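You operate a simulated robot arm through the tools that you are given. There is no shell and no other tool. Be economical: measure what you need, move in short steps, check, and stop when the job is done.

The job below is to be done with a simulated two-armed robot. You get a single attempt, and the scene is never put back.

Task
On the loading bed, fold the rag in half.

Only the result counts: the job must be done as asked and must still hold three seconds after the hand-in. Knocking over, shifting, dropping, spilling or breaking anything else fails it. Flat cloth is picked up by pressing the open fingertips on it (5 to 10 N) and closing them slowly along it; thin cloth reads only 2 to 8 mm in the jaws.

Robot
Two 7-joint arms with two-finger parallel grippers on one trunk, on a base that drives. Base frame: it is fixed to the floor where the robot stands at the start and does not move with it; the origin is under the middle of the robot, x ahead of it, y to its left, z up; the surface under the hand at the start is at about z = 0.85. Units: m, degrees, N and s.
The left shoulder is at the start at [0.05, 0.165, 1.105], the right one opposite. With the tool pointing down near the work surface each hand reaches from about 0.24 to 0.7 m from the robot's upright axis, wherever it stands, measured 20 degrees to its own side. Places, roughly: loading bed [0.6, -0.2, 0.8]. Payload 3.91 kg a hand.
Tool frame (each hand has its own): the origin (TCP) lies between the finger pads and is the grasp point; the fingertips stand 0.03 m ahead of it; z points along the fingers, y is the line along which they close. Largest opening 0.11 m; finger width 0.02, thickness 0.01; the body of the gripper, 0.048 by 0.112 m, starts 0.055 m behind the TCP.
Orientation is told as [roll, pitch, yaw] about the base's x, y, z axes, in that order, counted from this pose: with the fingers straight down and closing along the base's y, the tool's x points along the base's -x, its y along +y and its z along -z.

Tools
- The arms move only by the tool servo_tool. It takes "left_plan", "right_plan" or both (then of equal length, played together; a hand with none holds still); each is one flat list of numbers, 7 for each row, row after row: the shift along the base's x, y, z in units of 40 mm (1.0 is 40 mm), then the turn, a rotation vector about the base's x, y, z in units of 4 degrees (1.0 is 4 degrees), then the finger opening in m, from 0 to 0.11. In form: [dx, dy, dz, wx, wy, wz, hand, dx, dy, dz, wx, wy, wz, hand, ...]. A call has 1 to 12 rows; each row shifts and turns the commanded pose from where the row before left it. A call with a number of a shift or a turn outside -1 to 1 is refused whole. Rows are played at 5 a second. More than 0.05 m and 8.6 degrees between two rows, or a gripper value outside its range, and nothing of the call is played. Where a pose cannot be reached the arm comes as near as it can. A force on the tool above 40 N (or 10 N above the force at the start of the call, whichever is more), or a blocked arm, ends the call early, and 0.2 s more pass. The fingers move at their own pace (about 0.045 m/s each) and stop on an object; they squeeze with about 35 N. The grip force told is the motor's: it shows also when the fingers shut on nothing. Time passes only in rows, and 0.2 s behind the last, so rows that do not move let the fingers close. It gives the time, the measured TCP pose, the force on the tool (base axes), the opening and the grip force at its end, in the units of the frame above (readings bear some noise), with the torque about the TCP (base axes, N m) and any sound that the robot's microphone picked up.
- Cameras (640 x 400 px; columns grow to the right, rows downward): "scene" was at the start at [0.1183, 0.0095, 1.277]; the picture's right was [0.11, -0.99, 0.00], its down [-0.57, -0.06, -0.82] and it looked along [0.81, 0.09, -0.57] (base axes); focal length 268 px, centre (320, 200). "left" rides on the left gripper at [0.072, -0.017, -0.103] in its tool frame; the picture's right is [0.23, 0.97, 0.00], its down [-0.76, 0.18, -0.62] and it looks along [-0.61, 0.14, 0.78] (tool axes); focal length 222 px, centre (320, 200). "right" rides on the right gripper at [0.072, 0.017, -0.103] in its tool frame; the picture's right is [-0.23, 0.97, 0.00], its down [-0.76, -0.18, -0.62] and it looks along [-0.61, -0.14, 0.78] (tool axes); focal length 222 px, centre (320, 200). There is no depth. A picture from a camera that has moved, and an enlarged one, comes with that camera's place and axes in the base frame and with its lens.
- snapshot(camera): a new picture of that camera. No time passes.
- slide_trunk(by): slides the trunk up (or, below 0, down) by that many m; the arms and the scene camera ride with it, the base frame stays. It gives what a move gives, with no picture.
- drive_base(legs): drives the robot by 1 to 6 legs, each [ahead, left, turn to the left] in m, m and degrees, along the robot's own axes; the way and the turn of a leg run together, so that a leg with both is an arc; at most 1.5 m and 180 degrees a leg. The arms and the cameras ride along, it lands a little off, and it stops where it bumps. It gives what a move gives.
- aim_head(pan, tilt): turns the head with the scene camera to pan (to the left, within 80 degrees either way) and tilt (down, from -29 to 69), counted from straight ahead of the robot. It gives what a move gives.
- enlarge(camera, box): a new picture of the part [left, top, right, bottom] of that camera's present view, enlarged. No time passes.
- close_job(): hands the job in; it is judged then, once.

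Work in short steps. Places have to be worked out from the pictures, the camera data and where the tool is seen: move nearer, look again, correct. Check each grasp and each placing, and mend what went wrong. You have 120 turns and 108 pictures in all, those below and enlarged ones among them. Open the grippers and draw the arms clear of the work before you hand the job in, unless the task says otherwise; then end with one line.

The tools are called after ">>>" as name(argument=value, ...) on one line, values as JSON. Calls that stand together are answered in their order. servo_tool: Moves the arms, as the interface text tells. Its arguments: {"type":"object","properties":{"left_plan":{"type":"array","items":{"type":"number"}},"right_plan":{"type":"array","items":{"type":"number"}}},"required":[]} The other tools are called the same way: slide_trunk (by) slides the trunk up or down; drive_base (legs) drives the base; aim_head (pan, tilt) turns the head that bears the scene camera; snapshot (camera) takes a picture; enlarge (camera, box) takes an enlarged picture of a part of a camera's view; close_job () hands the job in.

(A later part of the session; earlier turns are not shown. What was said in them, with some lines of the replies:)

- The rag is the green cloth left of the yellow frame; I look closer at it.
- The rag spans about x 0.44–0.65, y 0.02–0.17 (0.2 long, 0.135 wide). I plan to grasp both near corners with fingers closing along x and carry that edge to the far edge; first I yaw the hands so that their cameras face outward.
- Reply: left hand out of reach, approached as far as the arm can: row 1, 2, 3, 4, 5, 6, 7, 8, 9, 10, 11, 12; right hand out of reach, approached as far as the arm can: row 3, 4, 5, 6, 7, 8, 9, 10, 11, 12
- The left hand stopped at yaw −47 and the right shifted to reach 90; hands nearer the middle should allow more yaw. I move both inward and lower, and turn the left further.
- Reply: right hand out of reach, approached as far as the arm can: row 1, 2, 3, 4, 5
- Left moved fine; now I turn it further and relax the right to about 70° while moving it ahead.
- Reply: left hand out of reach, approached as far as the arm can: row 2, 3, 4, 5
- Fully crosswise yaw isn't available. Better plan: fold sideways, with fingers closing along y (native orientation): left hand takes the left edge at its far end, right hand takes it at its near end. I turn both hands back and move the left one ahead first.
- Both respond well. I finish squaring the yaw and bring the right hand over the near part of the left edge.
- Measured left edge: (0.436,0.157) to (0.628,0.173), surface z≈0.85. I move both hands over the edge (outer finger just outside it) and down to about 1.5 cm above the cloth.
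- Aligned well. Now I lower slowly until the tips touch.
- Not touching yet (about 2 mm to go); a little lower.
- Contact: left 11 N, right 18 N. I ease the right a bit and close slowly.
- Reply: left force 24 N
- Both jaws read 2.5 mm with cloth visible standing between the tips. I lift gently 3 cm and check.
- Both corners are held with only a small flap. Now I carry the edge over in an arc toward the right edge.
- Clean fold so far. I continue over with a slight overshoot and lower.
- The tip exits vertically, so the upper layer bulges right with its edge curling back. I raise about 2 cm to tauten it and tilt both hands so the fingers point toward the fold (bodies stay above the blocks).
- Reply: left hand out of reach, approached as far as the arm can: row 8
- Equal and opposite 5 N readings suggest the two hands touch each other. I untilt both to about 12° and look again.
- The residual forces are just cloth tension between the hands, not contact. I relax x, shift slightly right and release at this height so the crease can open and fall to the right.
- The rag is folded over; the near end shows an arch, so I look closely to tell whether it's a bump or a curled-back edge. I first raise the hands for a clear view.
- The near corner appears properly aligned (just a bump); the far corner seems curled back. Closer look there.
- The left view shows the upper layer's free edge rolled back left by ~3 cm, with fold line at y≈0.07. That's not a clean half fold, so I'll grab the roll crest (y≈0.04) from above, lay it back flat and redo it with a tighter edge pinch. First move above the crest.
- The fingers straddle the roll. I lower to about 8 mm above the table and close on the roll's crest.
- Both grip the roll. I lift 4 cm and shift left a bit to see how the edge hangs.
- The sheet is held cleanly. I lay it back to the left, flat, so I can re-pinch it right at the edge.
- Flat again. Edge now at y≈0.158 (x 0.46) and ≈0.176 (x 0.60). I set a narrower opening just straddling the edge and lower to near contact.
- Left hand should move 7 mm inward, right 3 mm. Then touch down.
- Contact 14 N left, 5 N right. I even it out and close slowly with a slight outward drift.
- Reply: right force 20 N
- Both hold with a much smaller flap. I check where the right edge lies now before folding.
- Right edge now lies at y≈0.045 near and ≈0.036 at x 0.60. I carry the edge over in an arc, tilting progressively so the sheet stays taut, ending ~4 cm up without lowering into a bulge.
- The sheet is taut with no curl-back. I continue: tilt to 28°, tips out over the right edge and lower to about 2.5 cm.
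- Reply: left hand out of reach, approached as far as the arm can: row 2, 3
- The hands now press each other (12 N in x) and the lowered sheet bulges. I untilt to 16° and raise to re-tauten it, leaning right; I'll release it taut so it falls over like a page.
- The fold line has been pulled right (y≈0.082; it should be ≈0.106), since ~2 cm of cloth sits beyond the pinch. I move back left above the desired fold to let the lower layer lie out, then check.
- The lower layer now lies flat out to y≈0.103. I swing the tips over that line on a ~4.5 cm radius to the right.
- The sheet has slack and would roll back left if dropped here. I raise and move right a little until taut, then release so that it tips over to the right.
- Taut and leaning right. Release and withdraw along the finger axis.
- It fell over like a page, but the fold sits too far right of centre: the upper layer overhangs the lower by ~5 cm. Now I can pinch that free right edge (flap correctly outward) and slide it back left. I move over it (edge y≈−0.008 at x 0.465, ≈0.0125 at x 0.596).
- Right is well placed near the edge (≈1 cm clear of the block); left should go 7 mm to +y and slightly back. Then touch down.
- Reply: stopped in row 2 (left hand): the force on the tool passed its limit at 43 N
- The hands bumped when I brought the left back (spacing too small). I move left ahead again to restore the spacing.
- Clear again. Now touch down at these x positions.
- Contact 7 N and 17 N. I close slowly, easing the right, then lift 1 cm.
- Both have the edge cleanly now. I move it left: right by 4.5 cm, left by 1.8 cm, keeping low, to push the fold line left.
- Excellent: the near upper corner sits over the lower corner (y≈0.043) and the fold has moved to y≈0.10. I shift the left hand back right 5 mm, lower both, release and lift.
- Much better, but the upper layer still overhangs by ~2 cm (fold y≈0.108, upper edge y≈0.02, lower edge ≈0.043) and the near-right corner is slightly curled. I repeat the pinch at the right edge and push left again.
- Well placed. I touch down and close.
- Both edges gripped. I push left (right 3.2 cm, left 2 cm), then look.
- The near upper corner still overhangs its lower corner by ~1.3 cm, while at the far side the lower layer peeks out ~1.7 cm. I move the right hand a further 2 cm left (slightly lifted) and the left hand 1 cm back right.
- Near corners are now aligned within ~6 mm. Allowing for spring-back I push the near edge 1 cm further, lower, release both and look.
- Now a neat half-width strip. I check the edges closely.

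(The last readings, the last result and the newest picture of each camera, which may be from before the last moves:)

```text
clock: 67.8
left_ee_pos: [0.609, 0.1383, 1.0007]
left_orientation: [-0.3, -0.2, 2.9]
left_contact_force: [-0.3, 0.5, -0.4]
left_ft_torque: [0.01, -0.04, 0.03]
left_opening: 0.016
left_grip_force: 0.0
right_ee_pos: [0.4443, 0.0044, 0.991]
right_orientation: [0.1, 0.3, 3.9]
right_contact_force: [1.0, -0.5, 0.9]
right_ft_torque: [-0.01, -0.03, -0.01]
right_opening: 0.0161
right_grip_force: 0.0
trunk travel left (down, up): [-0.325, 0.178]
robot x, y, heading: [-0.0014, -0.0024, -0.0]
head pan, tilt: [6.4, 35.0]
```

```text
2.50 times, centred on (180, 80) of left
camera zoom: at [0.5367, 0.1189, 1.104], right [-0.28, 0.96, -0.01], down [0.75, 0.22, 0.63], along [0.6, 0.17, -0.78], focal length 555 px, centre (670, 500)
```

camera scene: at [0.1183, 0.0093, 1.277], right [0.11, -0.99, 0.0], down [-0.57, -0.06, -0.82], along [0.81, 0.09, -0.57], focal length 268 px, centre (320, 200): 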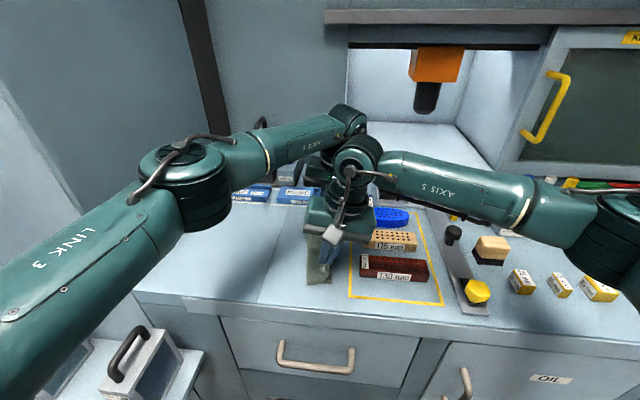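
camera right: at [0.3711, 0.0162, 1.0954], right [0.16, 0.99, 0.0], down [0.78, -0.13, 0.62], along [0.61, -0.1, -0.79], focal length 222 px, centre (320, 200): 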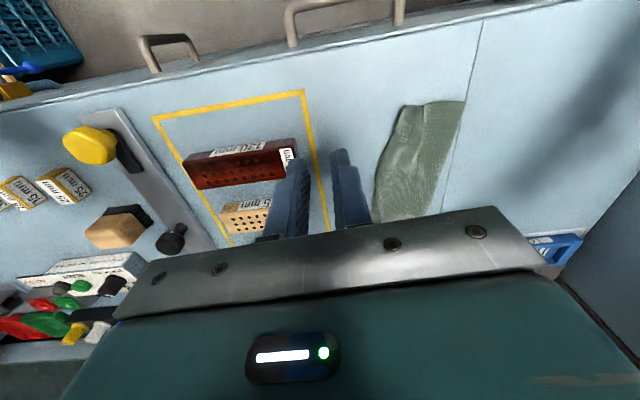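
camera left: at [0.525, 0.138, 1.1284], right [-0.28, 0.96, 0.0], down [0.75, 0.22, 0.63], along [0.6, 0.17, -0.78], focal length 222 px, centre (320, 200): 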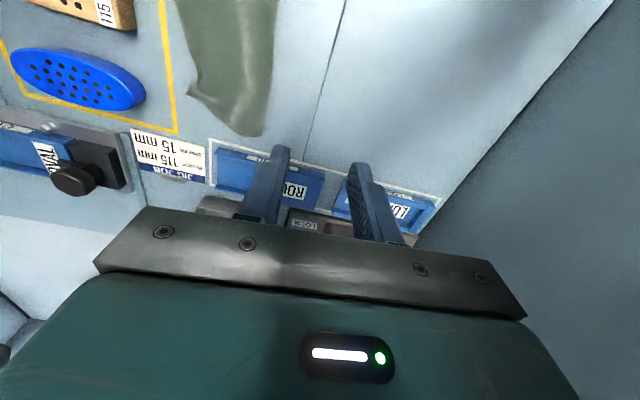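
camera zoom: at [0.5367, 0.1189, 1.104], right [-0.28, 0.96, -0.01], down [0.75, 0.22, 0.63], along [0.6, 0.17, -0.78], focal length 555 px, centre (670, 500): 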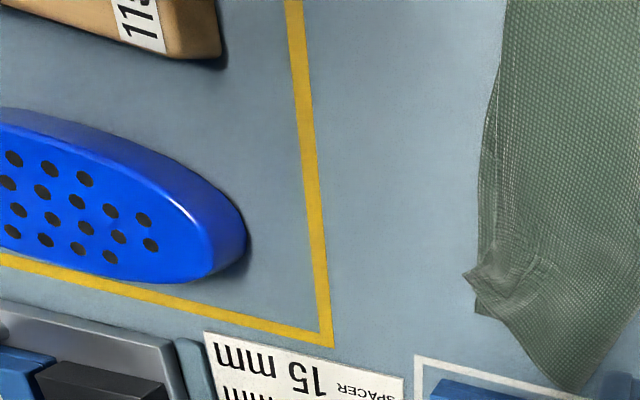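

Corners of both layers coincide within about 1 cm along near and far ends, and the strip is half the original width. I draw the arms clear.

>>> servo_tool(left_plan=[0, 0.3, 0.8, 0, 0, 0, 0.05, -0.5, 0.5, 0.2, 0, 0, 0, 0.05, -0.8, 0.5, 0, 0, 0, 0, 0.05, -1, 0.6, 0, 0, 0, 0, 0.05, -1, 0.5, 0, 0, 0, 0, 0.05, -1, 0.3, 0, 0, 0, 0, 0.05], right_plan=[0, -0.6, 0.8, 0, 0, 0, 0.05, 0, -0.8, 0.5, 0, 0, 0, 0.05, 0, -0.8, 0, 0, 0, 0, 0.05, -0.3, -0.8, 0, 0, 0, 0, 0.05, -0.3, -0.8, 0, 0, 0, 0, 0.05, 0, 0, 0, 0, 0, 0, 0.05])

>>> snapshot(camera="scene")

>>> enlarge(camera="scene", box=[260, 190, 380, 290])

```text
clock: 69.2
left_ee_pos: [0.4357, 0.2464, 1.0384]
left_orientation: [-0.3, -0.2, 3.3]
left_contact_force: [0.4, -0.2, 1.2]
left_ft_torque: [0.0, -0.02, -0.01]
left_opening: 0.0501
left_grip_force: 0.1
right_ee_pos: [0.4208, -0.1541, 1.045]
right_orientation: [0.1, 0.2, 3.9]
right_contact_force: [-0.5, 0.0, 0.0]
right_ft_torque: [0.02, 0.01, 0.02]
right_opening: 0.0499
right_grip_force: 0.0
trunk travel left (down, up): [-0.325, 0.178]
robot x, y, heading: [0.0017, 0.0002, -0.1]
head pan, tilt: [6.4, 35.0]
```

```text
11 pictures are left
camera scene: at [0.1179, 0.0099, 1.2771], right [0.11, -0.99, 0.0], down [-0.57, -0.06, -0.82], along [0.81, 0.09, -0.57], focal length 268 px, centre (320, 200)
```

scene: 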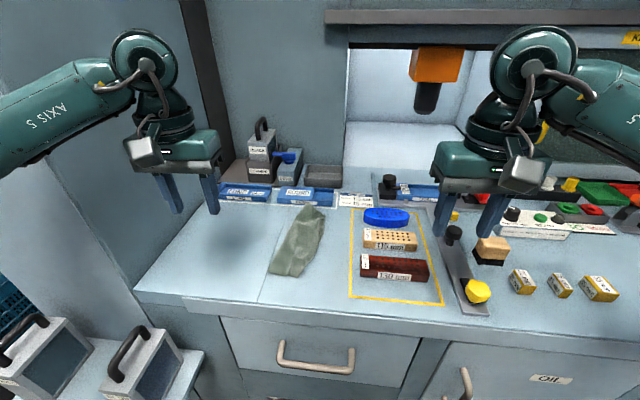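

```text
4.00 times, centred on (320, 240) of scene
camera zoom: at [0.1179, 0.0099, 1.2771], right [0.11, -0.99, 0.0], down [-0.57, -0.06, -0.82], along [0.81, 0.09, -0.57], focal length 1073 px, centre (320, 40)
```

zoom: 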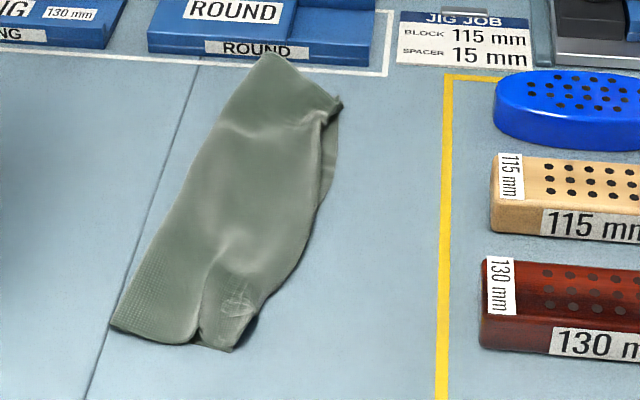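

The rag lies folded in half, everything else is where it was, and the hands are open and clear. Handing in.

>>> close_job()

```text
The job is handed in.
```

I folded the rag in half sideways on the loading bed and handed the job in. The two layers' edges line up to about 1 cm, judged from the last pictures, with a small ripple left at the near end. The rag now sits a few centimetres left of where it started and slightly turned. Nothing else on the bed was moved, and both hands are open and clear of the work.
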